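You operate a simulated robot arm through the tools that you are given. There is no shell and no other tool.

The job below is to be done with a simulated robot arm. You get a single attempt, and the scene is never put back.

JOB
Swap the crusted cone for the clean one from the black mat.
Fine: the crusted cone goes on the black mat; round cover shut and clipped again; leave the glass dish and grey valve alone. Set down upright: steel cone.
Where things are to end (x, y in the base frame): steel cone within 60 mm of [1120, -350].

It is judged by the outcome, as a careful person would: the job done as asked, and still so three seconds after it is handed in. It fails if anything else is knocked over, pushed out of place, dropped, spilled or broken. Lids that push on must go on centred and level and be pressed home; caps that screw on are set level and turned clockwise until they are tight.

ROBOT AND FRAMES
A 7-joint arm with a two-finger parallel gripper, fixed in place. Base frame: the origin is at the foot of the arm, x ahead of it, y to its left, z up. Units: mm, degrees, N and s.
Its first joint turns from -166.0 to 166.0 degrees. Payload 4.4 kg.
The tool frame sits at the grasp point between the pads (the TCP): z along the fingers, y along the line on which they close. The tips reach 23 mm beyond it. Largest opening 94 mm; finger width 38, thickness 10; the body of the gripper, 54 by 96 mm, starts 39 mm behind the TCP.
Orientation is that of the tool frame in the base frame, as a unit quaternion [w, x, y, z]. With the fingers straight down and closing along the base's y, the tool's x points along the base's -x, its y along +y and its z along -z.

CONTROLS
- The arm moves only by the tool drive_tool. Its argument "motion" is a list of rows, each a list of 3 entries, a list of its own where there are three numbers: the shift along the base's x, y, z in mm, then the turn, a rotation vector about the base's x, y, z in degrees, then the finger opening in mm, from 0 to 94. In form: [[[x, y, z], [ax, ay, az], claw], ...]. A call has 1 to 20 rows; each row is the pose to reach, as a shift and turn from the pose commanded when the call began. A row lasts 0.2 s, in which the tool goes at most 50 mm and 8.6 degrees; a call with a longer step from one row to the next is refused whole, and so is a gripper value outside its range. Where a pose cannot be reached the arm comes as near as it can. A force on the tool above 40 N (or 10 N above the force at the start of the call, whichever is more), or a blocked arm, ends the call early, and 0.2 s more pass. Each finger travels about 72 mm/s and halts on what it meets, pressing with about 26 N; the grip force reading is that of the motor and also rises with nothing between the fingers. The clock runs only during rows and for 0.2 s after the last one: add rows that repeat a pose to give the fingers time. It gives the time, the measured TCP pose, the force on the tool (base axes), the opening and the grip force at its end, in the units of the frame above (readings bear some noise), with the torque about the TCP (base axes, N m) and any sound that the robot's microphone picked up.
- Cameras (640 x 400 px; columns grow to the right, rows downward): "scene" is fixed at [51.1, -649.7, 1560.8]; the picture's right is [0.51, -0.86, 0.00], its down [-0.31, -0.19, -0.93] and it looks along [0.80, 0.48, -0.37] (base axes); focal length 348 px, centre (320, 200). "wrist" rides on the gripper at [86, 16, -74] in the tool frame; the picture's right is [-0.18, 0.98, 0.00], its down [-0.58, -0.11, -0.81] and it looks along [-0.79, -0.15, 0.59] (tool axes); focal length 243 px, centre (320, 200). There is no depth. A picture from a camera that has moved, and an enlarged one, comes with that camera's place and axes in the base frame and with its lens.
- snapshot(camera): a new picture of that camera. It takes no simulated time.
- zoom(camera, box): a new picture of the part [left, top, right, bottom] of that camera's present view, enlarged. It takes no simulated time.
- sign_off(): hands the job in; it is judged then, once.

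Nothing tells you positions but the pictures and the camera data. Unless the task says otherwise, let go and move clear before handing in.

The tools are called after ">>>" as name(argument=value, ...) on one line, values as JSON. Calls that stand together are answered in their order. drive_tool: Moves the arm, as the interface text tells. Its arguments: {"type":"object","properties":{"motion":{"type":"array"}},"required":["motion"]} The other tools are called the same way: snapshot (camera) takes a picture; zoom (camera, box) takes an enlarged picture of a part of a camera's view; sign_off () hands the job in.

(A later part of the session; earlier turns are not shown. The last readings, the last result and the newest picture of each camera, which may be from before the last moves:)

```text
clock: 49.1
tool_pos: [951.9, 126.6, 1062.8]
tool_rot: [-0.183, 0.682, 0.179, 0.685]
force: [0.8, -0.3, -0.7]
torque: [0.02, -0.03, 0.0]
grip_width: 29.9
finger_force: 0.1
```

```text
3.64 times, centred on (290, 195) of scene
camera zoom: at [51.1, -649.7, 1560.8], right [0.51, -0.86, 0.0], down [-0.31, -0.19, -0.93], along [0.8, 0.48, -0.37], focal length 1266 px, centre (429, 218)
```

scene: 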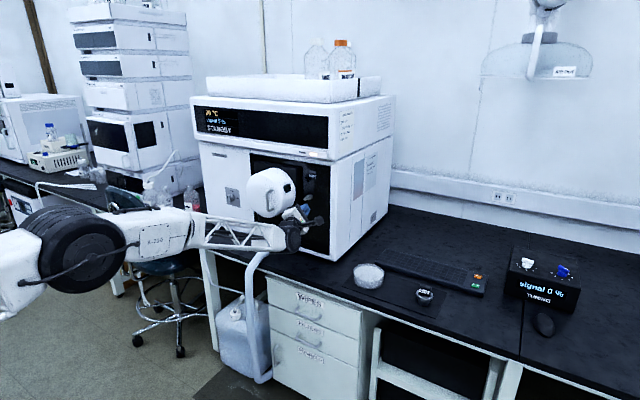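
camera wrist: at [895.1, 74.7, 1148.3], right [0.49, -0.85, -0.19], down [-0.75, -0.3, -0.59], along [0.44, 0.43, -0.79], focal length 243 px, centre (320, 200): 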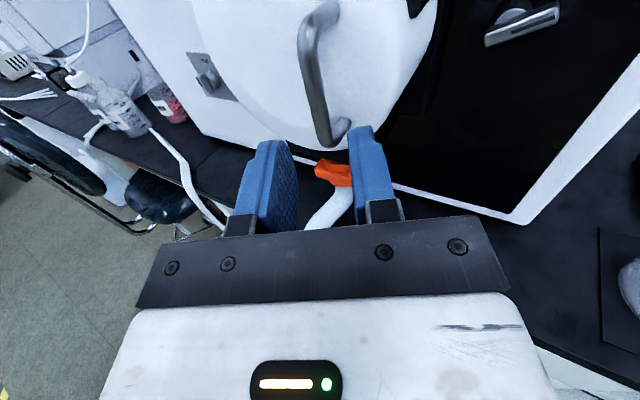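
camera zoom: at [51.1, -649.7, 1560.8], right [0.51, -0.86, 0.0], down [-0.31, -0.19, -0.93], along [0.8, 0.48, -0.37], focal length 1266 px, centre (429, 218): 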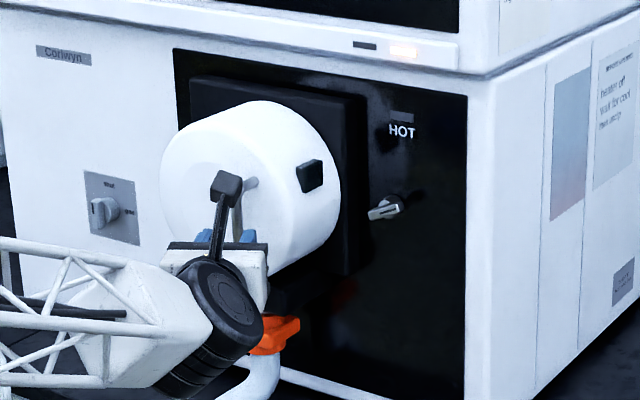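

The handle bar is nicely between the fingers' line, about 2–3 mm toward the left finger. I'll advance 60 mm and close on it.

>>> drive_tool(motion=[[[16, 11, 1], [0, 0, 0], 27], [[30, 20, 1], [0, 0, 0], 27], [[42, 27, 1], [0, 0, 0], 27], [[50.5, 32.5, 1], [0, 0, 0], 27], [[50.5, 32.5, 1], [0, 0, 0], 27]])

>>> zoom(camera="wrist", box=[220, 60, 440, 230])

```text
clock: 50.3
tool_pos: [1001.4, 159.3, 1063.8]
tool_rot: [-0.182, 0.683, 0.179, 0.685]
force: [-0.7, -0.5, -0.2]
torque: [-0.01, 0.03, 0.02]
grip_width: 27.0
finger_force: 0.1
```

```text
2.35 times, centred on (330, 145) of wrist
camera zoom: at [945.7, 106.7, 1148.6], right [0.49, -0.85, -0.19], down [-0.75, -0.3, -0.58], along [0.44, 0.43, -0.79], focal length 571 px, centre (296, 329)
```

zoom: 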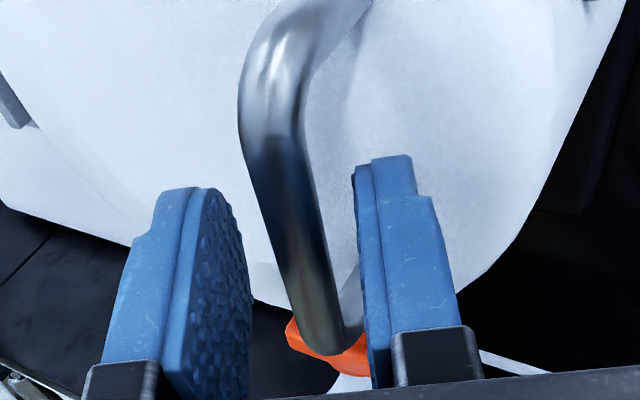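

The bar is between the pads. Closing.

>>> drive_tool(motion=[[[0, 0, 0], [0, 0, 0], 15], [[0, 0, 0], [0, 0, 0], 5], [[0, 0, 0], [0, 0, 0], 2], [[0, 0, 0], [0, 0, 0], 2]])

>>> zoom(camera="wrist", box=[220, 60, 440, 230])

```text
clock: 51.3
tool_pos: [1000.6, 159.3, 1062.9]
tool_rot: [-0.183, 0.683, 0.179, 0.685]
force: [-0.7, -2.6, 0.0]
torque: [1.06, 0.43, -0.05]
grip_width: 11.7
finger_force: 45.0
```

```text
2.35 times, centred on (330, 145) of wrist
camera zoom: at [945.6, 106.5, 1148.6], right [0.49, -0.85, -0.19], down [-0.75, -0.3, -0.58], along [0.44, 0.43, -0.79], focal length 571 px, centre (296, 329)
```

zoom: 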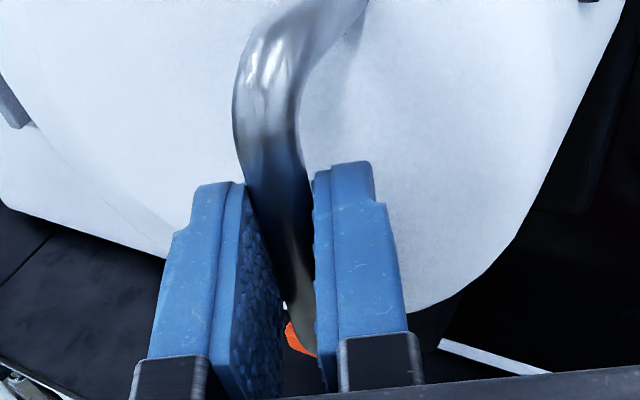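

Gripped at 11.7 mm. A gentle test pull along the expected swing (a few mm toward me and left).

>>> drive_tool(motion=[[[-1.5, 0.8, 0], [0, 0, -0.4], 2], [[-3, 1.8, 0], [0, 0, -0.9], 2], [[-5, 3.2, 0], [0, 0, -1.6], 2], [[-7, 4.6, 0], [0, 0, -2.3], 2], [[-9, 6, 0], [0, 0, -3], 2]])

>>> zoom(camera="scene", box=[230, 140, 350, 250])

>>> zoom(camera="wrist", box=[220, 60, 440, 230])

```text
clock: 52.5
tool_pos: [991.4, 165.7, 1063.8]
tool_rot: [-0.164, 0.687, 0.16, 0.689]
force: [8.1, 9.4, -2.3]
torque: [1.34, -0.27, 0.02]
grip_width: 11.5
finger_force: 44.8
```

```text
3.64 times, centred on (290, 195) of scene
camera zoom: at [51.1, -649.7, 1560.8], right [0.51, -0.86, 0.0], down [-0.31, -0.19, -0.93], along [0.8, 0.48, -0.37], focal length 1266 px, centre (429, 218)
```

zoom: 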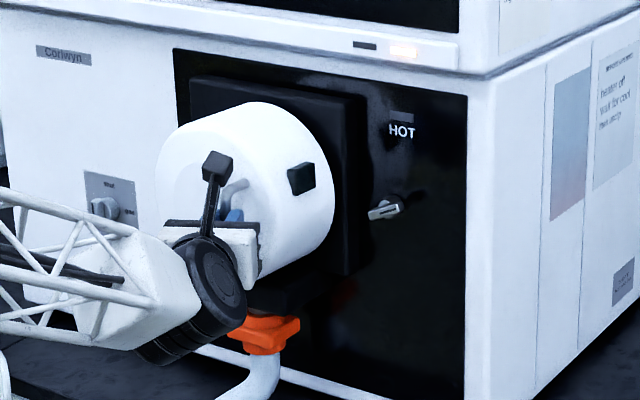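

```text
2.35 times, centred on (330, 145) of wrist
camera zoom: at [934.0, 116.6, 1148.7], right [0.44, -0.88, -0.19], down [-0.77, -0.26, -0.58], along [0.46, 0.4, -0.79], focal length 571 px, centre (296, 329)
```

zoom: 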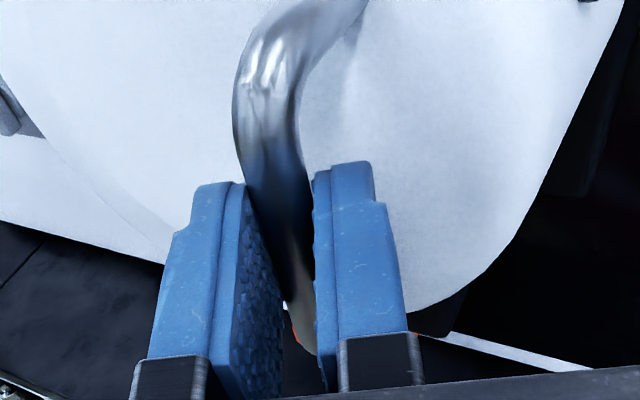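

The cover is free and swinging, so the silver handle was the clip. I'll keep swinging it open around the hinge (about x 1135, y 325) in stages, checking side forces.

>>> drive_tool(motion=[[[-5, 6, 0], [0, 0, -2], 2], [[-12.8, 15.5, 0], [0, 0, -5], 2], [[-19, 22.5, 0], [0, 0, -7.5], 2], [[-24.8, 29.6, 0], [0, 0, -10], 2], [[-30.5, 37, 0], [0, 0, -12.5], 2], [[-35.6, 44.8, 0], [0, 0, -15], 2], [[-40.5, 52.8, 0], [0, 0, -17.5], 2], [[-45, 61, 0], [0, 0, -20], 2]])

>>> zoom(camera="scene", box=[220, 130, 350, 250])

```text
clock: 53.1
tool_pos: [980.1, 177.5, 1063.5]
tool_rot: [-0.136, 0.693, 0.132, 0.695]
force: [-9.7, -11.4, 5.8]
torque: [0.61, 0.63, -0.2]
grip_width: 11.8
finger_force: 45.0
stopped in row 3: the force on the tool passed its limit at 41 N (the readings are from after the stop); the commanded pose is now the measured one
```

```text
3.33 times, centred on (285, 190) of scene
camera zoom: at [51.1, -649.7, 1560.8], right [0.51, -0.86, 0.0], down [-0.31, -0.19, -0.93], along [0.8, 0.48, -0.37], focal length 1160 px, centre (437, 233)
```

zoom: 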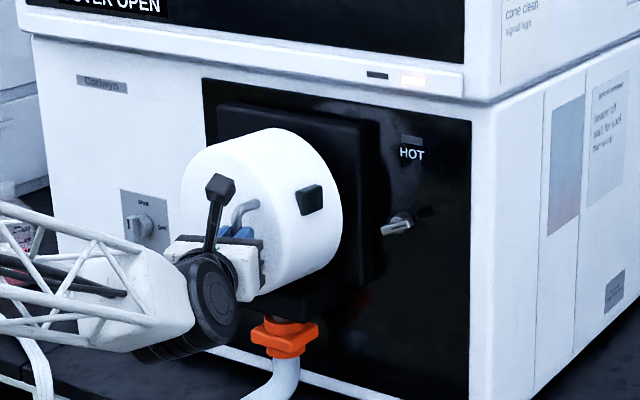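

The display now says COVER OPEN. The force showed my hinge estimate slightly off (more like x 1145, y 309), so I'll continue slower with the corrected arc.

>>> drive_tool(motion=[[[-2.3, 2.9, 0], [0, 0, -1], 2], [[-4.5, 5.8, 0], [0, 0, -2], 2], [[-6.7, 8.8, 0], [0, 0, -3], 2], [[-8.8, 11.8, 0], [0, 0, -4], 2], [[-10.9, 14.9, 0], [0, 0, -5], 2], [[-12.9, 18, 0], [0, 0, -6], 2], [[-14.8, 21.1, 0], [0, 0, -7], 2], [[-16.7, 24.2, 0], [0, 0, -8], 2], [[-18.5, 27.4, 0], [0, 0, -9], 2], [[-20.3, 30.6, 0], [0, 0, -10], 2]])

>>> zoom(camera="scene", box=[220, 130, 350, 250])

```text
clock: 55.4
tool_pos: [971.0, 192.4, 1062.4]
tool_rot: [-0.107, 0.699, 0.104, 0.699]
force: [-12.7, -10.7, -3.1]
torque: [0.77, 0.7, -0.07]
grip_width: 11.8
finger_force: 45.1
out of reach, approached as far as the arm can: row 6, 7, 8, 9, 10
```

```text
3.33 times, centred on (285, 190) of scene
camera zoom: at [51.1, -649.7, 1560.8], right [0.51, -0.86, 0.0], down [-0.31, -0.19, -0.93], along [0.8, 0.48, -0.37], focal length 1160 px, centre (437, 233)
```

zoom: 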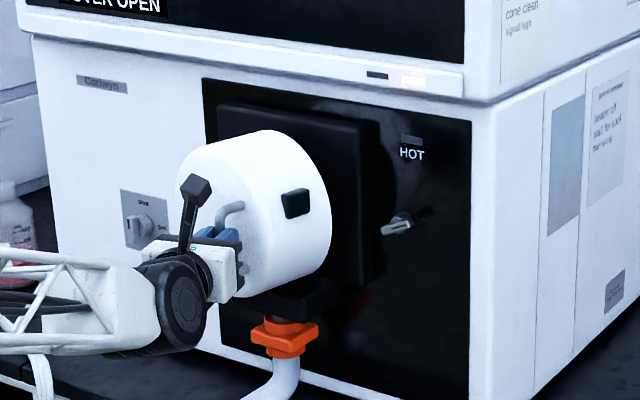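

The cover is open about 13°, but the wrist is near a joint limit in this camera-up posture. I'll let go, back out, and re-grip the handle with the wrist rolled the natural way (camera underneath), which has far more travel.

>>> drive_tool(motion=[[[0, 0, 0], [0, 0, 0], 20], [[0, 0, 0], [0, 0, 0], 34], [[0, 0, 0], [0, 0, 0], 34]])

>>> zoom(camera="wrist", box=[220, 60, 440, 230])

```text
clock: 56.1
tool_pos: [969.0, 192.3, 1062.5]
tool_rot: [-0.108, 0.699, 0.104, 0.7]
force: [0.3, 0.2, 0.6]
torque: [-0.02, 0.0, 0.01]
grip_width: 34.0
finger_force: 0.0
```

```text
2.35 times, centred on (330, 145) of wrist
camera zoom: at [904.8, 153.2, 1148.8], right [0.29, -0.94, -0.19], down [-0.8, -0.13, -0.58], along [0.52, 0.32, -0.79], focal length 571 px, centre (296, 329)
```

zoom: 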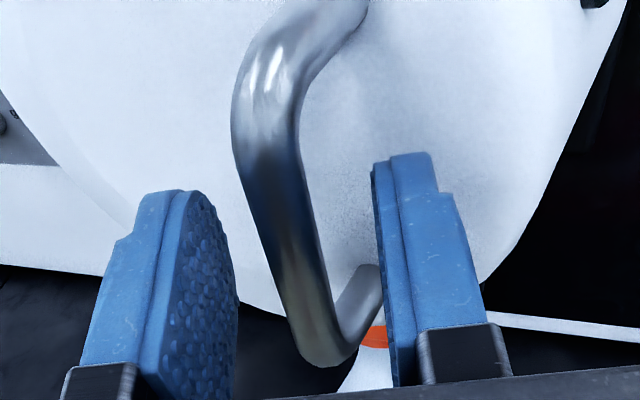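

Released cleanly. Backing straight out along the tool axis.

>>> drive_tool(motion=[[[-10, -3, 0], [0, 0, 0], 34], [[-22, -7, 0], [0, 0, 0], 34], [[-40, -12, 0], [0, 0, 0], 34], [[-70, -20, 0], [0, 0, 0], 34], [[-100, -30, 0], [0, 0, 0], 34], [[-100, -30, 0], [0, 0, 0], 34]])

>>> snapshot(camera="scene")

>>> snapshot(camera="wrist")

```text
clock: 57.5
tool_pos: [871.3, 161.0, 1062.1]
tool_rot: [-0.108, 0.699, 0.104, 0.7]
force: [0.3, 0.3, 0.1]
torque: [0.0, 0.02, 0.01]
grip_width: 34.2
finger_force: 0.1
```

```text
taken
```

scene: 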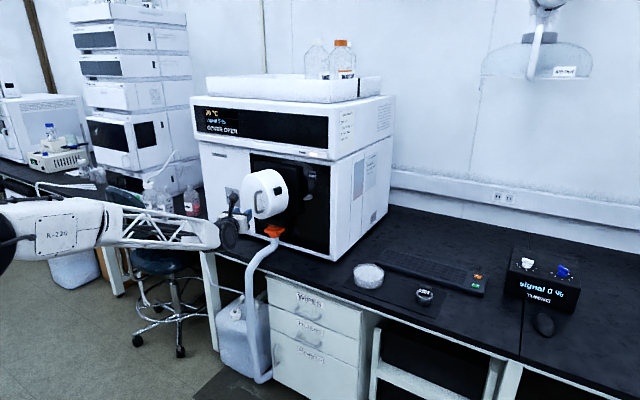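

```text
taken
camera wrist: at [805.6, 122.9, 1148.5], right [0.29, -0.94, -0.19], down [-0.8, -0.13, -0.58], along [0.52, 0.32, -0.79], focal length 243 px, centre (320, 200)
```

wrist: 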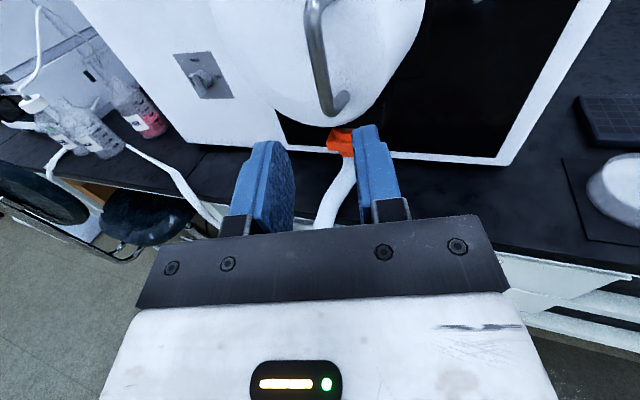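

Now rolling the wrist through camera-left to camera-down, in two calls, well clear of the cover.

>>> drive_tool(motion=[[[-3, 0, 0], [-7.3, -3.7, 0], 34], [[-6, 0, 0], [-14.6, -7.4, 0], 34], [[-9, 0, 0], [-21.9, -11.2, 0], 34], [[-12, 0, 0], [-29.1, -14.9, 0], 34], [[-15, 0, 0], [-36.4, -18.6, 0], 34], [[-18, 0, 0], [-43.7, -22.3, 0], 34], [[-20, 0, 0], [-51, -26.1, 0], 34], [[-20, 0, 0], [-58.3, -29.8, 0], 34], [[-20, 0, 0], [-65.6, -33.5, 0], 34], [[-20, 0, 0], [-72.9, -37.2, 0], 34], [[-20, 0, 0], [-80.1, -40.9, 0], 34]])

>>> drive_tool(motion=[[[0, 0, 0], [-7.3, -3.7, 0], 34], [[0, 0, 0], [-14.6, -7.4, 0], 34], [[0, 0, 0], [-21.9, -11.2, 0], 34], [[0, 0, 0], [-29.1, -14.9, 0], 34], [[0, 0, 0], [-36.4, -18.6, 0], 34], [[5, 0, 0], [-43.7, -22.3, 0], 34], [[15, -3, 0], [-51, -26.1, 0], 34], [[25, -6, 0], [-58.3, -29.8, 0], 34], [[35, -9, 0], [-65.6, -33.5, 0], 34], [[50, -12, 0], [-72.9, -37.2, 0], 34], [[67, -13, 1], [-80.1, -40.9, 0], 34], [[67, -13, 1], [-80.1, -40.9, 0], 34]])

>>> snapshot(camera="wrist")

>>> snapshot(camera="scene")

```text
clock: 60.0
tool_pos: [849.8, 160.6, 1063.9]
tool_rot: [0.397, 0.337, 0.549, 0.653]
force: [0.5, 0.0, 0.5]
torque: [0.02, 0.03, 0.01]
grip_width: 33.9
finger_force: 0.0
```

```text
clock: 62.5
tool_pos: [915.8, 148.6, 1064.4]
tool_rot: [0.67, -0.222, 0.672, 0.225]
force: [0.2, -0.7, -0.2]
torque: [0.0, 0.0, -0.01]
grip_width: 33.9
finger_force: 0.0
```

```text
taken
camera wrist: at [847.2, 115.8, 978.5], right [-0.59, 0.79, 0.19], down [-0.58, -0.57, 0.58], along [0.57, 0.23, 0.79], focal length 243 px, centre (320, 200)
```

wrist: 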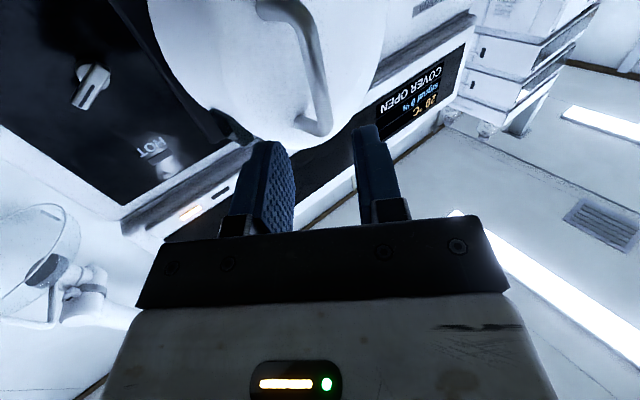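

```text
taken
```

scene: 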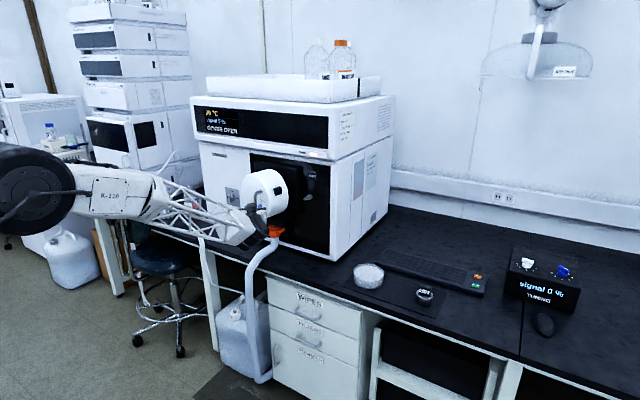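

The natural posture works with no reach trouble. I'll reduce the yaw by 15° for clearance to the cover face and re-check alignment with the handle.

>>> drive_tool(motion=[[[1, 7, 0], [0, 0, -5], 28], [[2, 14, 0], [0, 0, -10], 28], [[3, 20, 0], [0, 0, -15], 28], [[3, 20, 0], [0, 0, -15], 28]])

>>> zoom(camera="wrist", box=[220, 20, 440, 180])

```text
clock: 63.5
tool_pos: [920.1, 167.1, 1065.0]
tool_rot: [0.694, -0.131, 0.695, 0.135]
force: [0.4, 0.5, 0.7]
torque: [0.03, 0.01, 0.02]
grip_width: 28.1
finger_force: 0.0
```

```text
2.50 times, centred on (330, 100) of wrist
camera zoom: at [844.9, 155.7, 978.1], right [-0.36, 0.91, 0.19], down [-0.71, -0.4, 0.58], along [0.61, 0.08, 0.79], focal length 606 px, centre (295, 450)
```

zoom: 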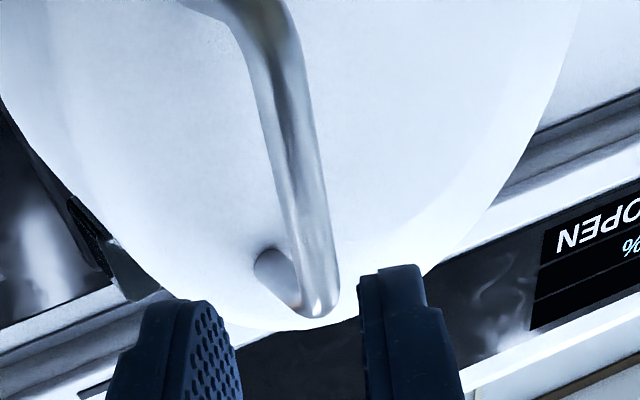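

Aligned within 3 mm. Advancing and closing on the handle.

>>> drive_tool(motion=[[[15, 8, 0], [0, 0, 0], 28], [[30, 15, 0], [0, 0, 0], 28], [[42, 20, 0], [0, 0, 0], 28], [[52, 24, 0], [0, 0, 0], 28], [[52, 24, 0], [0, 0, 0], 28]])

>>> zoom(camera="wrist", box=[220, 60, 440, 220])

```text
clock: 64.8
tool_pos: [969.9, 193.1, 1065.3]
tool_rot: [0.693, -0.131, 0.695, 0.136]
force: [0.4, 1.3, -0.5]
torque: [-0.01, -0.01, 0.0]
grip_width: 28.0
finger_force: 0.0
```

```text
2.50 times, centred on (330, 140) of wrist
camera zoom: at [896.8, 180.3, 978.6], right [-0.36, 0.91, 0.19], down [-0.71, -0.4, 0.58], along [0.61, 0.08, 0.79], focal length 606 px, centre (295, 350)
```

zoom: 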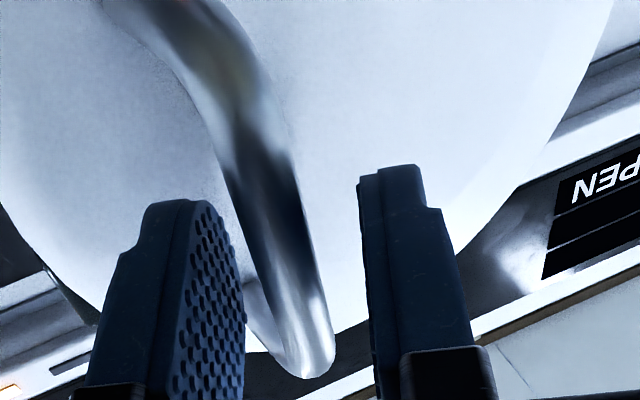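

Gripping, then swinging the cover open along the refined hinge arc (pivot about x 1135, y 313), turning the tool with it.

>>> drive_tool(motion=[[[0, 0, 0], [0, 0, 0], 15], [[0, 0, 0], [0, 0, 0], 4], [[0, 0, 0], [0, 0, 0], 2], [[-2.5, 3.6, 0], [0, 0, -1.2], 2], [[-5.1, 7.3, 0], [0, 0, -2.5], 2], [[-7.5, 11, 0], [0, 0, -3.7], 2], [[-9.9, 14.8, 0], [0, 0, -5], 2], [[-14.3, 22.5, 0], [0, 0, -7.5], 2], [[-18.3, 30.5, 0], [0, 0, -10], 2], [[-22.1, 38.6, 0], [0, 0, -12.5], 2], [[-25.4, 46.8, 0], [0, 0, -15], 2]])

>>> snapshot(camera="scene")

```text
clock: 67.2
tool_pos: [964.3, 204.4, 1064.6]
tool_rot: [0.697, -0.109, 0.699, 0.113]
force: [-16.3, -12.4, -0.3]
torque: [0.69, 0.92, 0.0]
grip_width: 11.4
finger_force: 45.0
out of reach, approached as far as the arm can: row 7, 8, 9, 10, 11
```

```text
taken
```

scene: 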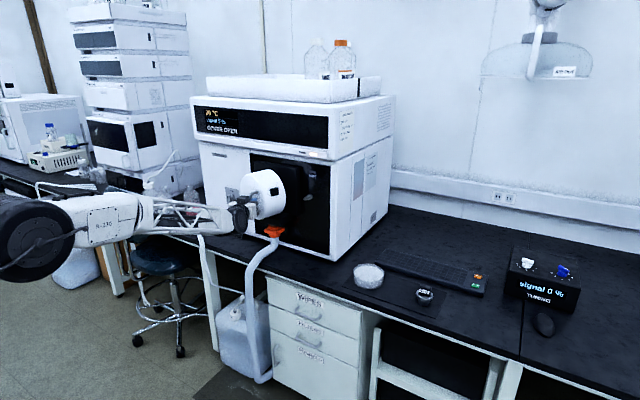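

The limit came back at the same heading in both wrist rolls, so it's the wrist straightening in line with the forearm. I'll loosen slightly around the handle, pitch the tool 35° downward to break that alignment, and re-grip.

>>> drive_tool(motion=[[[0, 0, 0], [0, 0, 0], 21], [[0, 0, 0], [0, 0, 0], 21], [[0.5, 0.2, 1.8], [-2.2, 6.6, 0], 21], [[1, 0.4, 3.5], [-4.4, 13.3, 0], 21], [[1.5, 0.5, 5.2], [-6.6, 19.9, 0], 21], [[2, 0.7, 7], [-8.9, 26.6, 0], 21], [[2.5, 0.9, 8.6], [-11.1, 33.2, 0], 21], [[2.5, 0.9, 8.6], [-11.1, 33.2, 0], 21]])

>>> zoom(camera="wrist", box=[220, 60, 440, 220])

>>> zoom(camera="scene", box=[180, 130, 340, 250])

```text
clock: 69.0
tool_pos: [969.7, 197.1, 1111.0]
tool_rot: [0.473, -0.134, 0.868, 0.069]
force: [-43.4, -46.5, 6.4]
torque: [-0.42, -0.17, -1.85]
grip_width: 35.1
finger_force: 16.1
stopped in row 8: the force on the tool passed its limit at 418 N (the readings are from after the stop); the commanded pose is now the measured one
```

```text
2.50 times, centred on (330, 140) of wrist
camera zoom: at [861.5, 179.6, 1078.0], right [-0.2, 0.97, 0.15], down [-0.32, -0.21, 0.93], along [0.93, 0.14, 0.35], focal length 606 px, centre (295, 350)
```

zoom: 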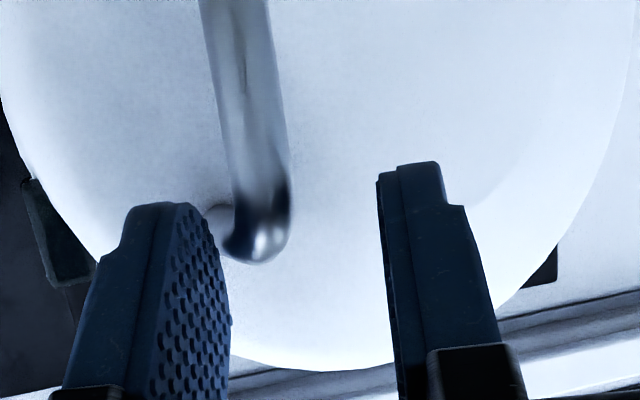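

```text
3.33 times, centred on (260, 190) of scene
camera zoom: at [51.1, -649.7, 1560.8], right [0.51, -0.86, 0.0], down [-0.31, -0.19, -0.93], along [0.8, 0.48, -0.37], focal length 1160 px, centre (520, 233)
```

zoom: 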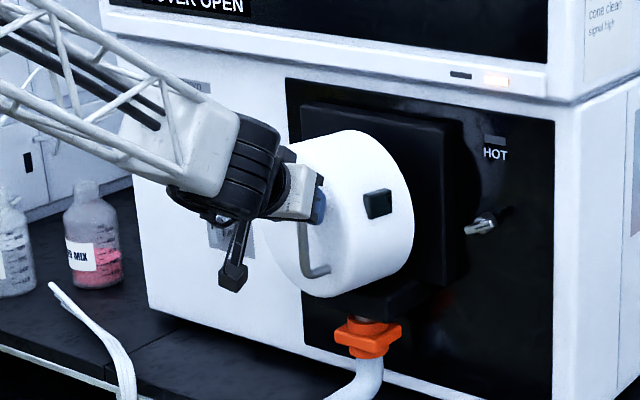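

The arm flipped to an elbow-up posture as it crossed that alignment and bumped the handle; the cover and fittings look intact. I'll back out along the tool axis right away and re-assess.

>>> drive_tool(motion=[[[-6, -4, 3], [0, 0, 0], 40], [[-16, -8, 10], [0, 0, 0], 50], [[-32, -12, 20], [0, 0, 0], 50], [[-60, -20, 36], [0, 0, 0], 40], [[-60, -20, 36], [0, 0, 0], 40]])

>>> snapshot(camera="wrist")

>>> snapshot(camera="scene")

```text
clock: 70.2
tool_pos: [909.3, 182.7, 1147.0]
tool_rot: [0.474, -0.136, 0.867, 0.071]
force: [-0.1, -0.3, 0.4]
torque: [0.01, 0.0, 0.02]
grip_width: 40.1
finger_force: 0.1
```

```text
taken
camera wrist: at [801.1, 163.5, 1114.4], right [-0.2, 0.97, 0.15], down [-0.32, -0.21, 0.93], along [0.93, 0.14, 0.35], focal length 243 px, centre (320, 200)
```

wrist: 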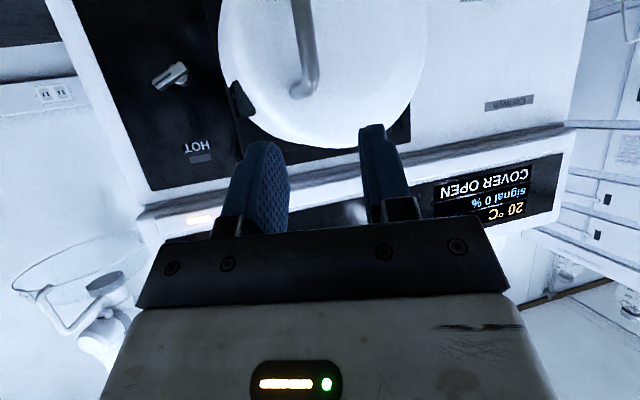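

```text
taken
```

scene: 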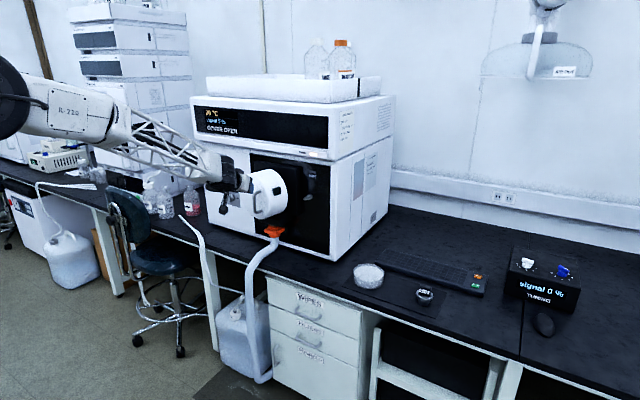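

Posture is healthy again (elbow up). I'll re-measure the handle and cover from here.

>>> zoom(camera="wrist", box=[220, 0, 440, 150])

>>> zoom(camera="scene", box=[220, 150, 320, 230])

```text
2.67 times, centred on (330, 75) of wrist
camera zoom: at [801.1, 163.5, 1114.4], right [-0.2, 0.97, 0.15], down [-0.32, -0.21, 0.93], along [0.93, 0.14, 0.35], focal length 647 px, centre (293, 533)
```

zoom: 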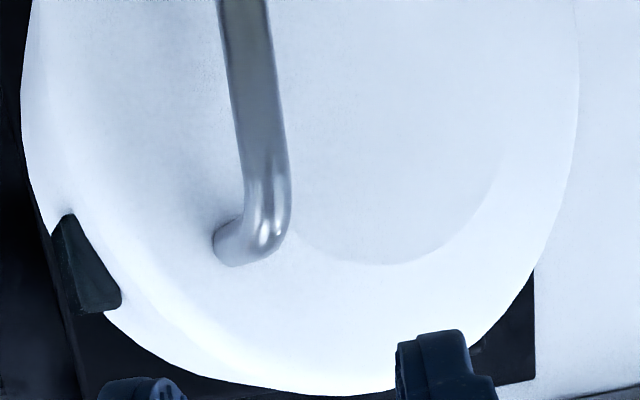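

```text
5.00 times, centred on (270, 190) of scene
camera zoom: at [51.1, -649.7, 1560.8], right [0.51, -0.86, 0.0], down [-0.31, -0.19, -0.93], along [0.8, 0.48, -0.37], focal length 1740 px, centre (570, 250)
```

zoom: 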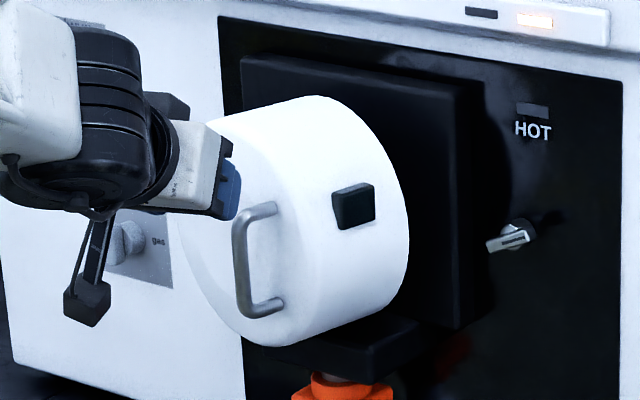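

The cover is about 13–15° open and the handle bar is at about (981, 198). With the tool pitched 33° down I'll re-approach: first to a stand-off in line with the bar.

>>> drive_tool(motion=[[[6, -2, -20], [0, 0, 0], 30], [[11.5, -3.6, -38.5], [0, 0, 0], 28], [[24, 0.5, -47], [0, 0, 0], 28], [[36, 4, -55], [0, 0, 0], 28], [[48, 8, -63], [0, 0, 0], 28], [[55, 10.3, -68], [0, 0, 0], 28], [[59.7, 11.5, -71], [0, 0, 0], 28], [[59.7, 11.5, -71], [0, 0, 0], 28]])

>>> zoom(camera="wrist", box=[220, 60, 440, 220])

>>> zoom(camera="scene", box=[220, 150, 320, 230])

```text
clock: 72.0
tool_pos: [970.9, 190.7, 1077.5]
tool_rot: [0.473, -0.136, 0.867, 0.072]
force: [-5.0, -6.0, 1.4]
torque: [-0.02, -0.06, -0.34]
grip_width: 30.1
finger_force: 1.8
```

```text
2.50 times, centred on (330, 140) of wrist
camera zoom: at [862.5, 173.5, 1043.3], right [-0.2, 0.97, 0.15], down [-0.32, -0.21, 0.93], along [0.93, 0.14, 0.35], focal length 606 px, centre (295, 350)
```

zoom: 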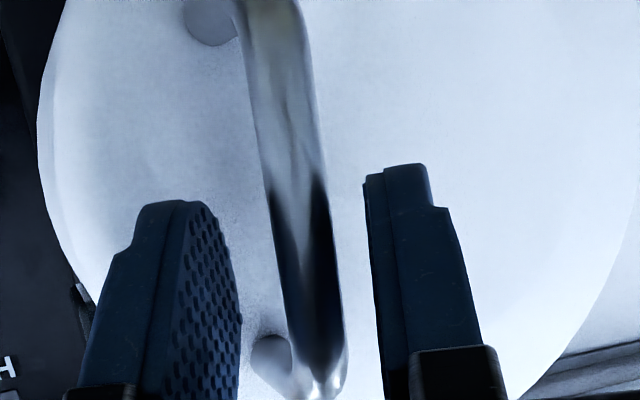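

```text
5.00 times, centred on (270, 190) of scene
camera zoom: at [51.1, -649.7, 1560.8], right [0.51, -0.86, 0.0], down [-0.31, -0.19, -0.93], along [0.8, 0.48, -0.37], focal length 1740 px, centre (570, 250)
```

zoom: 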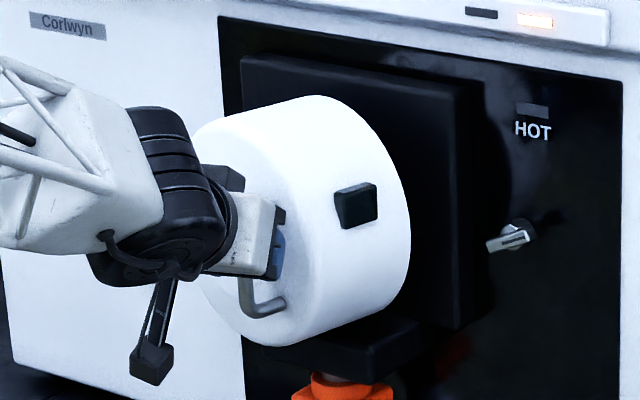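

Bar is between the pads (one tip lightly brushing the face). Closing now.

>>> drive_tool(motion=[[[-1, 1, 0], [0, 0, 0], 18], [[-1, 2, 0], [0, 0, 0], 8], [[-1, 2, 0], [0, 0, 0], 2], [[-1, 2, 0], [0, 0, 0], 2]])

>>> zoom(camera="wrist", box=[220, 60, 440, 220])

```text
clock: 72.5
tool_pos: [969.4, 191.7, 1077.2]
tool_rot: [0.474, -0.135, 0.867, 0.071]
force: [-2.2, -2.9, 0.8]
torque: [0.19, 0.05, -0.01]
grip_width: 12.4
finger_force: 4.9
stopped in row 2: the force on the tool passed its limit at 52 N (the readings are from after the stop); the commanded pose is now the measured one
```

```text
2.50 times, centred on (330, 140) of wrist
camera zoom: at [861.4, 174.1, 1043.2], right [-0.2, 0.97, 0.15], down [-0.32, -0.21, 0.93], along [0.93, 0.14, 0.35], focal length 606 px, centre (295, 350)
```

zoom: 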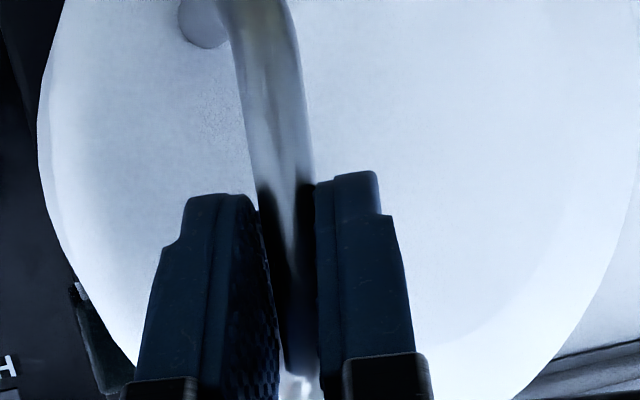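

Gripped. Swinging open again slowly along the hinge arc.

>>> drive_tool(motion=[[[0, 0, 0], [0, 0, 0], 2], [[0, 0, 0], [0, 0, 0], 2], [[-2.6, 3.6, 0], [0, 0, -1.2], 2], [[-5.1, 7.3, 0], [0, 0, -2.5], 2], [[-7.5, 11, 0], [0, 0, -3.7], 2], [[-9.9, 14.8, 0], [0, 0, -5], 2], [[-12.1, 18.6, 0], [0, 0, -6.2], 2], [[-14.3, 22.5, 0], [0, 0, -7.5], 2], [[-16.4, 26.5, 0], [0, 0, -8.7], 2], [[-18.3, 30.5, 0], [0, 0, -10], 2]])

>>> zoom(camera="scene", box=[180, 130, 340, 250])

```text
clock: 73.6
tool_pos: [965.4, 199.0, 1076.2]
tool_rot: [0.476, -0.116, 0.87, 0.061]
force: [-13.2, -10.6, 3.8]
torque: [1.51, 1.04, -0.12]
grip_width: 12.4
finger_force: 44.9
stopped in row 5: the force on the tool passed its limit at 40 N (the readings are from after the stop); the commanded pose is now the measured one
```

```text
3.33 times, centred on (260, 190) of scene
camera zoom: at [51.1, -649.7, 1560.8], right [0.51, -0.86, 0.0], down [-0.31, -0.19, -0.93], along [0.8, 0.48, -0.37], focal length 1160 px, centre (520, 233)
```

zoom: 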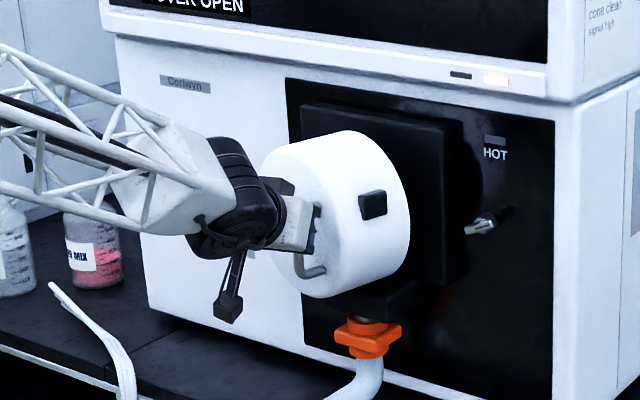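

Small step next, to read the force direction without tripping.

>>> drive_tool(motion=[[[-1.2, 1.8, 0], [0, 0, -0.6], 2], [[-2.5, 3.7, 0], [0, 0, -1.2], 2]])

>>> drive_tool(motion=[[[-1.2, 1.8, 0], [0, 0, -0.6], 2], [[-2.4, 3.8, 0], [0, 0, -1.2], 2]])

```text
clock: 74.2
tool_pos: [961.8, 201.9, 1076.0]
tool_rot: [0.476, -0.107, 0.871, 0.056]
force: [-20.5, -16.9, 6.5]
torque: [1.34, 1.32, -0.14]
grip_width: 12.2
finger_force: 45.4
```

```text
clock: 74.5
tool_pos: [961.3, 201.8, 1076.9]
tool_rot: [0.476, -0.105, 0.872, 0.055]
force: [-9.1, -8.5, 2.4]
torque: [1.63, 0.53, -0.18]
grip_width: 12.0
finger_force: 45.2
stopped in row 1: the force on the tool passed its limit at 41 N (the readings are from after the stop); the commanded pose is now the measured one
```

The arm is stiff and a firm grip over-constrains the hinge. I'll loosen the fingers into a loose cage and yaw the tool so its axis points at the hinge; then the finger behind the bar pulls only tangentially.

>>> drive_tool(motion=[[[0, 0, 0], [0, 0, 0], 21], [[0, 0, 0], [0, 0, 0], 21], [[0.4, -0.9, 0], [0, 0, 4.5], 21], [[0.8, -1.8, 0], [0, 0, 9], 21], [[1.3, -2.7, 0], [0, 0, 13.5], 21], [[1.7, -3.6, 0], [0, 0, 18], 21], [[2.1, -4.5, 0], [0, 0, 22.5], 21], [[2.1, -4.5, 0], [0, 0, 22.5], 21]])

>>> zoom(camera="wrist", box=[220, 60, 440, 220])

```text
clock: 76.3
tool_pos: [964.3, 198.0, 1075.1]
tool_rot: [0.457, -0.274, 0.834, 0.147]
force: [-1.0, -0.4, -0.3]
torque: [-0.01, 0.02, 0.02]
grip_width: 21.1
finger_force: 0.0
```

```text
2.50 times, centred on (330, 140) of wrist
camera zoom: at [867.6, 145.7, 1042.4], right [-0.5, 0.85, 0.15], down [-0.23, -0.3, 0.93], along [0.83, 0.43, 0.35], focal length 606 px, centre (295, 350)
```

zoom: 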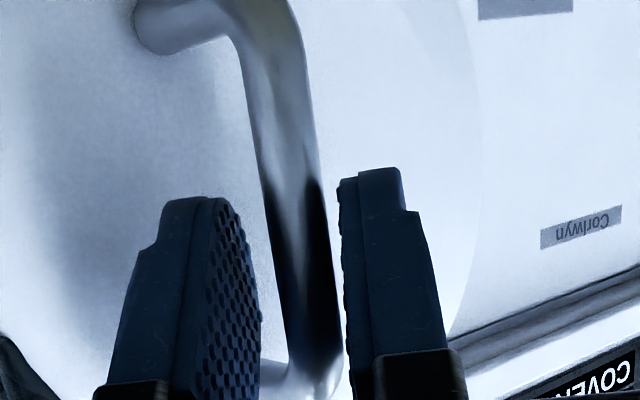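

Caged with no load. Pulling the cover open another 20° with the loose cage.

>>> drive_tool(motion=[[[-2, 3, 0], [0, 0, -1], 17], [[-4.2, 6, 0], [0, 0, -2], 17], [[-8.2, 12.2, 0], [0, 0, -4], 17], [[-12, 18.5, 0], [0, 0, -6], 17], [[-15.6, 25, 0], [0, 0, -8], 17], [[-18.9, 31.5, 0], [0, 0, -10], 17], [[-22, 38.2, 0], [0, 0, -12], 17], [[-24.9, 45, 0], [0, 0, -14], 17], [[-27.6, 51.9, 0], [0, 0, -16], 17], [[-30, 58.8, 0], [0, 0, -18], 17], [[-32.1, 65.9, 0], [0, 0, -20], 17]])

>>> snapshot(camera="scene")

>>> zoom(camera="wrist", box=[220, 60, 440, 220])

```text
clock: 78.6
tool_pos: [932.4, 257.9, 1076.0]
tool_rot: [0.473, -0.136, 0.867, 0.071]
force: [-12.1, -5.2, 0.9]
torque: [0.14, -0.13, -0.09]
grip_width: 17.4
finger_force: 0.6
stopped in row 11: the force on the tool passed its limit at 50 N (the readings are from after the stop); the commanded pose is now the measured one
```

```text
taken
```

scene: 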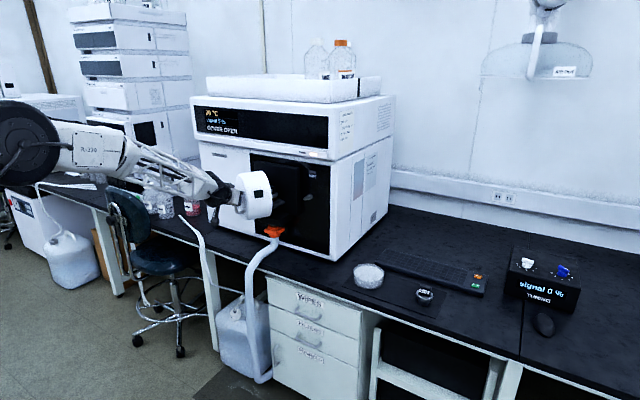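

```text
2.50 times, centred on (330, 140) of wrist
camera zoom: at [825.3, 239.3, 1043.3], right [-0.2, 0.97, 0.15], down [-0.31, -0.21, 0.93], along [0.93, 0.14, 0.35], focal length 606 px, centre (295, 350)
```

zoom: 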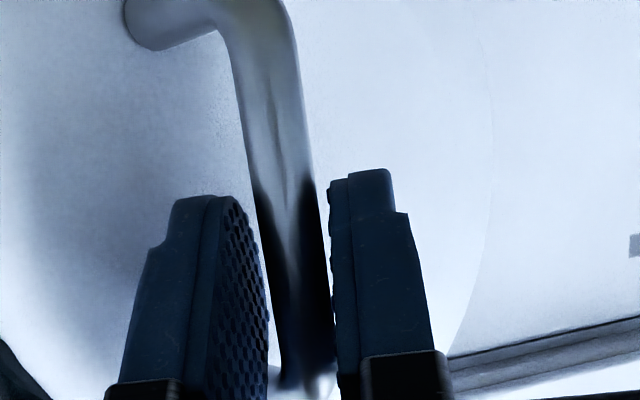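

About 34° open now; the tips brushed the face, so I'll ease back a few mm and continue the swing.

>>> drive_tool(motion=[[[-4, -1.3, 0], [0, 0, 0], 17], [[-6.2, 6, 0], [0, 0, -2], 17], [[-8.1, 13.3, 0], [0, 0, -4], 17], [[-9.7, 20.7, 0], [0, 0, -6], 17], [[-11.1, 28.1, 0], [0, 0, -8], 17], [[-12.2, 35.6, 0], [0, 0, -10], 17], [[-13.1, 43.1, 0], [0, 0, -12], 17], [[-13.7, 50.6, 0], [0, 0, -14], 17], [[-14, 58.2, 0], [0, 0, -16], 17], [[-14.1, 65.8, 0], [0, 0, -18], 17], [[-13.9, 73.3, 0], [0, 0, -20], 17]])

>>> snapshot(camera="scene")

>>> zoom(camera="wrist", box=[220, 60, 440, 220])

```text
clock: 79.4
tool_pos: [914.1, 267.1, 1091.4]
tool_rot: [0.479, -0.108, 0.869, 0.058]
force: [-5.5, -2.7, -5.7]
torque: [0.05, 0.17, -0.19]
grip_width: 21.3
finger_force: 4.4
stopped in row 3: the force on the tool passed its limit at 135 N (the readings are from after the stop); the commanded pose is now the measured one
```

```text
taken
```

scene: 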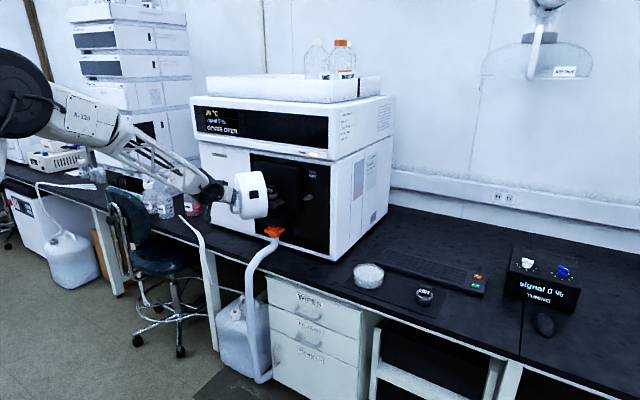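

```text
2.50 times, centred on (330, 140) of wrist
camera zoom: at [805.0, 254.3, 1057.2], right [-0.15, 0.98, 0.15], down [-0.33, -0.2, 0.92], along [0.93, 0.08, 0.35], focal length 606 px, centre (295, 350)
```

zoom: 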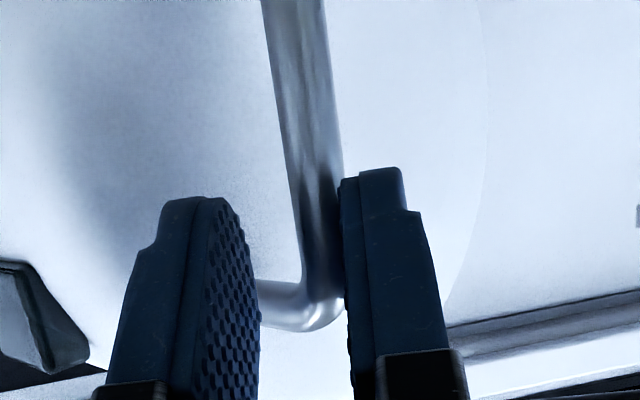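

The cover is now roughly 38° open. Rather than keep tugging the handle, I'll lift away, turn the tool straight down, and push the cover the rest of the way from behind its rim.

>>> drive_tool(motion=[[[-15, -4, 10], [0, 0, 0], 28], [[-35, -9, 24], [0, 0, 0], 28], [[-57, -15, 38], [-3.2, 4.9, 3.5], 20], [[-60, -20, 75], [-6.4, 9.9, 6.9], 10], [[-60, -30, 115], [-10.2, 15.8, 11.1], 0], [[-50, -45, 150], [-14, 21.7, 15.2], 0], [[-30, -60, 169], [-17.9, 27.7, 19.4], 0], [[0, -75, 169], [-21.7, 33.6, 23.5], 0], [[35, -90, 169], [-25.5, 39.5, 27.7], 0], [[75, -98, 169], [-28.7, 44.5, 31.1], 0], [[110, -103, 169], [-31.9, 49.4, 34.6], 0], [[133, -106, 169], [-31.9, 49.4, 34.6], 0], [[133, -106, 169], [-31.9, 49.4, 34.6], 0]])

>>> snapshot(camera="wrist")

>>> snapshot(camera="scene")

```text
clock: 82.2
tool_pos: [1047.6, 161.8, 1260.9]
tool_rot: [0.0, -0.439, 0.899, 0.002]
force: [0.3, 0.5, 0.0]
torque: [0.01, -0.02, 0.0]
grip_width: 0.0
finger_force: 26.0
out of reach, approached as far as the arm can: row 3
```

```text
taken
camera wrist: at [982.0, 101.7, 1335.3], right [-0.66, 0.75, 0.0], down [0.45, 0.39, 0.81], along [0.6, 0.54, -0.59], focal length 243 px, centre (320, 200)
```

wrist: 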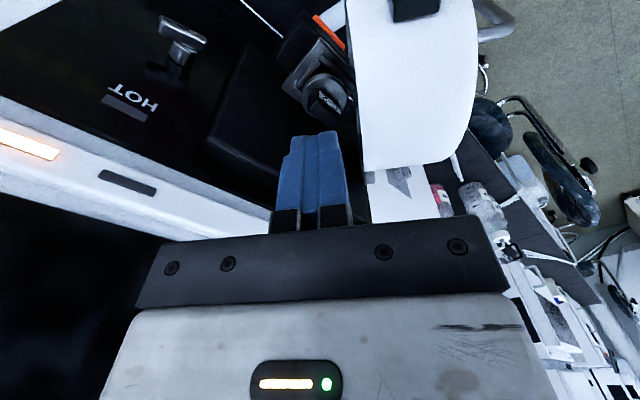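

```text
taken
```

scene: 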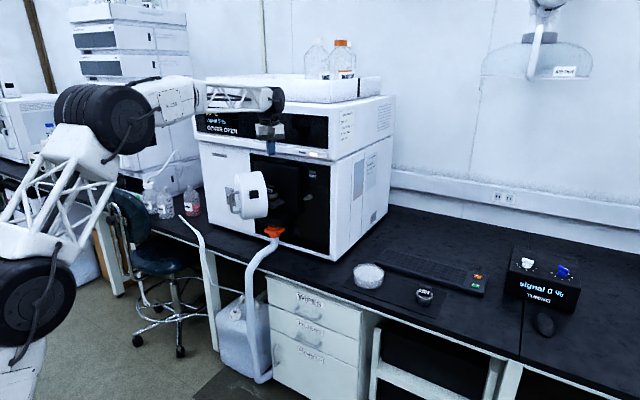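

From above I can already see the cone with its dark knob inside the source. I'll zoom on it and on the cover.

>>> zoom(camera="wrist", box=[260, 30, 400, 130])

>>> zoom(camera="scene", box=[220, 150, 320, 240])

>>> zoom(camera="wrist", box=[320, 0, 520, 180])

```text
4.00 times, centred on (330, 80) of wrist
camera zoom: at [982.0, 101.7, 1335.3], right [-0.66, 0.75, 0.0], down [0.45, 0.39, 0.81], along [0.6, 0.54, -0.59], focal length 970 px, centre (280, 680)
```

zoom: 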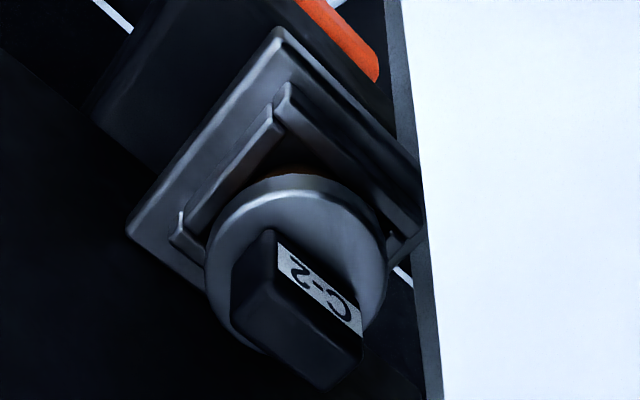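

```text
4.44 times, centred on (270, 195) of scene
camera zoom: at [51.1, -649.7, 1560.8], right [0.51, -0.86, 0.0], down [-0.31, -0.19, -0.93], along [0.8, 0.48, -0.37], focal length 1547 px, centre (542, 222)
```

zoom: 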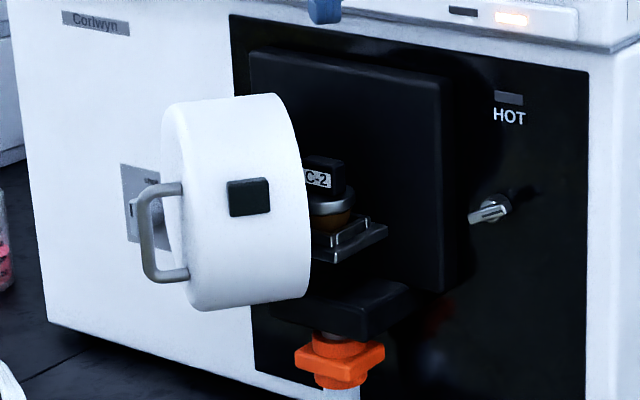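

```text
2.22 times, centred on (420, 90) of wrist
camera zoom: at [982.0, 101.7, 1335.3], right [-0.66, 0.75, 0.0], down [0.45, 0.39, 0.81], along [0.6, 0.54, -0.59], focal length 539 px, centre (98, 444)
```

zoom: 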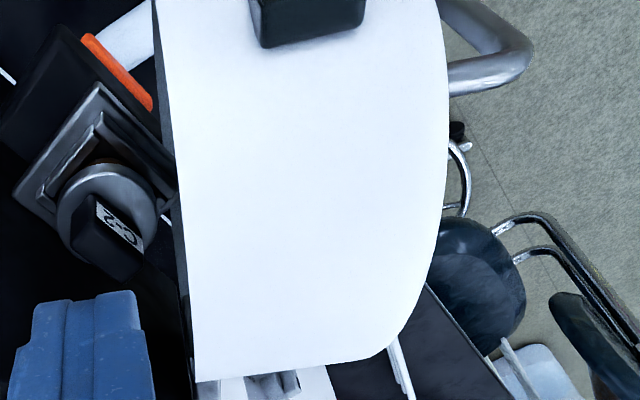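

The worn cone "C-2" stands upright in a small holder inside the source, knob up — so a plain downward grip will do. First I'll lower the closed fingers behind the cover's rim.

>>> drive_tool(motion=[[[0, -1, -40], [0, 0, 0], 0], [[0, -1, -80], [0, 0, 0], 0], [[0, -1, -105], [0, 0, 0], 0], [[0, -1, -117], [0, 0, 0], 0], [[0, -1, -117], [0, 0, 0], 0]])

>>> snapshot(camera="wrist")

>>> zoom(camera="scene", box=[220, 130, 320, 240])

```text
clock: 83.4
tool_pos: [1047.5, 159.6, 1144.2]
tool_rot: [-0.001, -0.438, 0.899, 0.001]
force: [-0.8, 0.3, -0.5]
torque: [-0.01, 0.01, -0.04]
grip_width: 0.0
finger_force: 26.2
```

```text
taken
camera wrist: at [982.1, 100.8, 1217.8], right [-0.66, 0.75, 0.0], down [0.45, 0.39, 0.81], along [0.6, 0.54, -0.59], focal length 243 px, centre (320, 200)
```

wrist: 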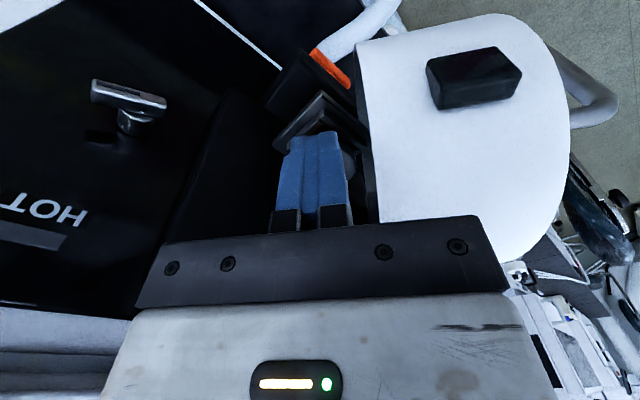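

```text
3.64 times, centred on (270, 185) of scene
camera zoom: at [51.1, -649.7, 1560.8], right [0.51, -0.86, 0.0], down [-0.31, -0.19, -0.93], along [0.8, 0.48, -0.37], focal length 1266 px, centre (502, 254)
```

zoom: 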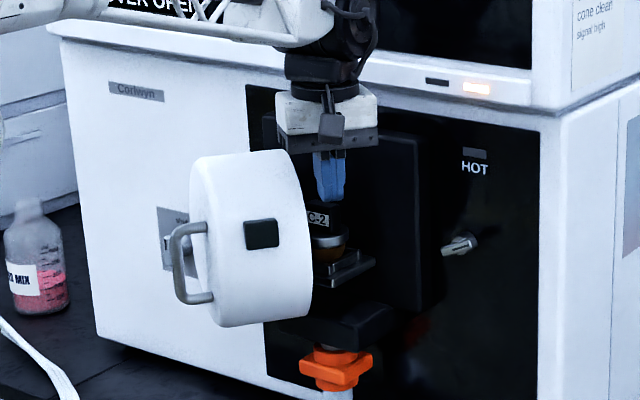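

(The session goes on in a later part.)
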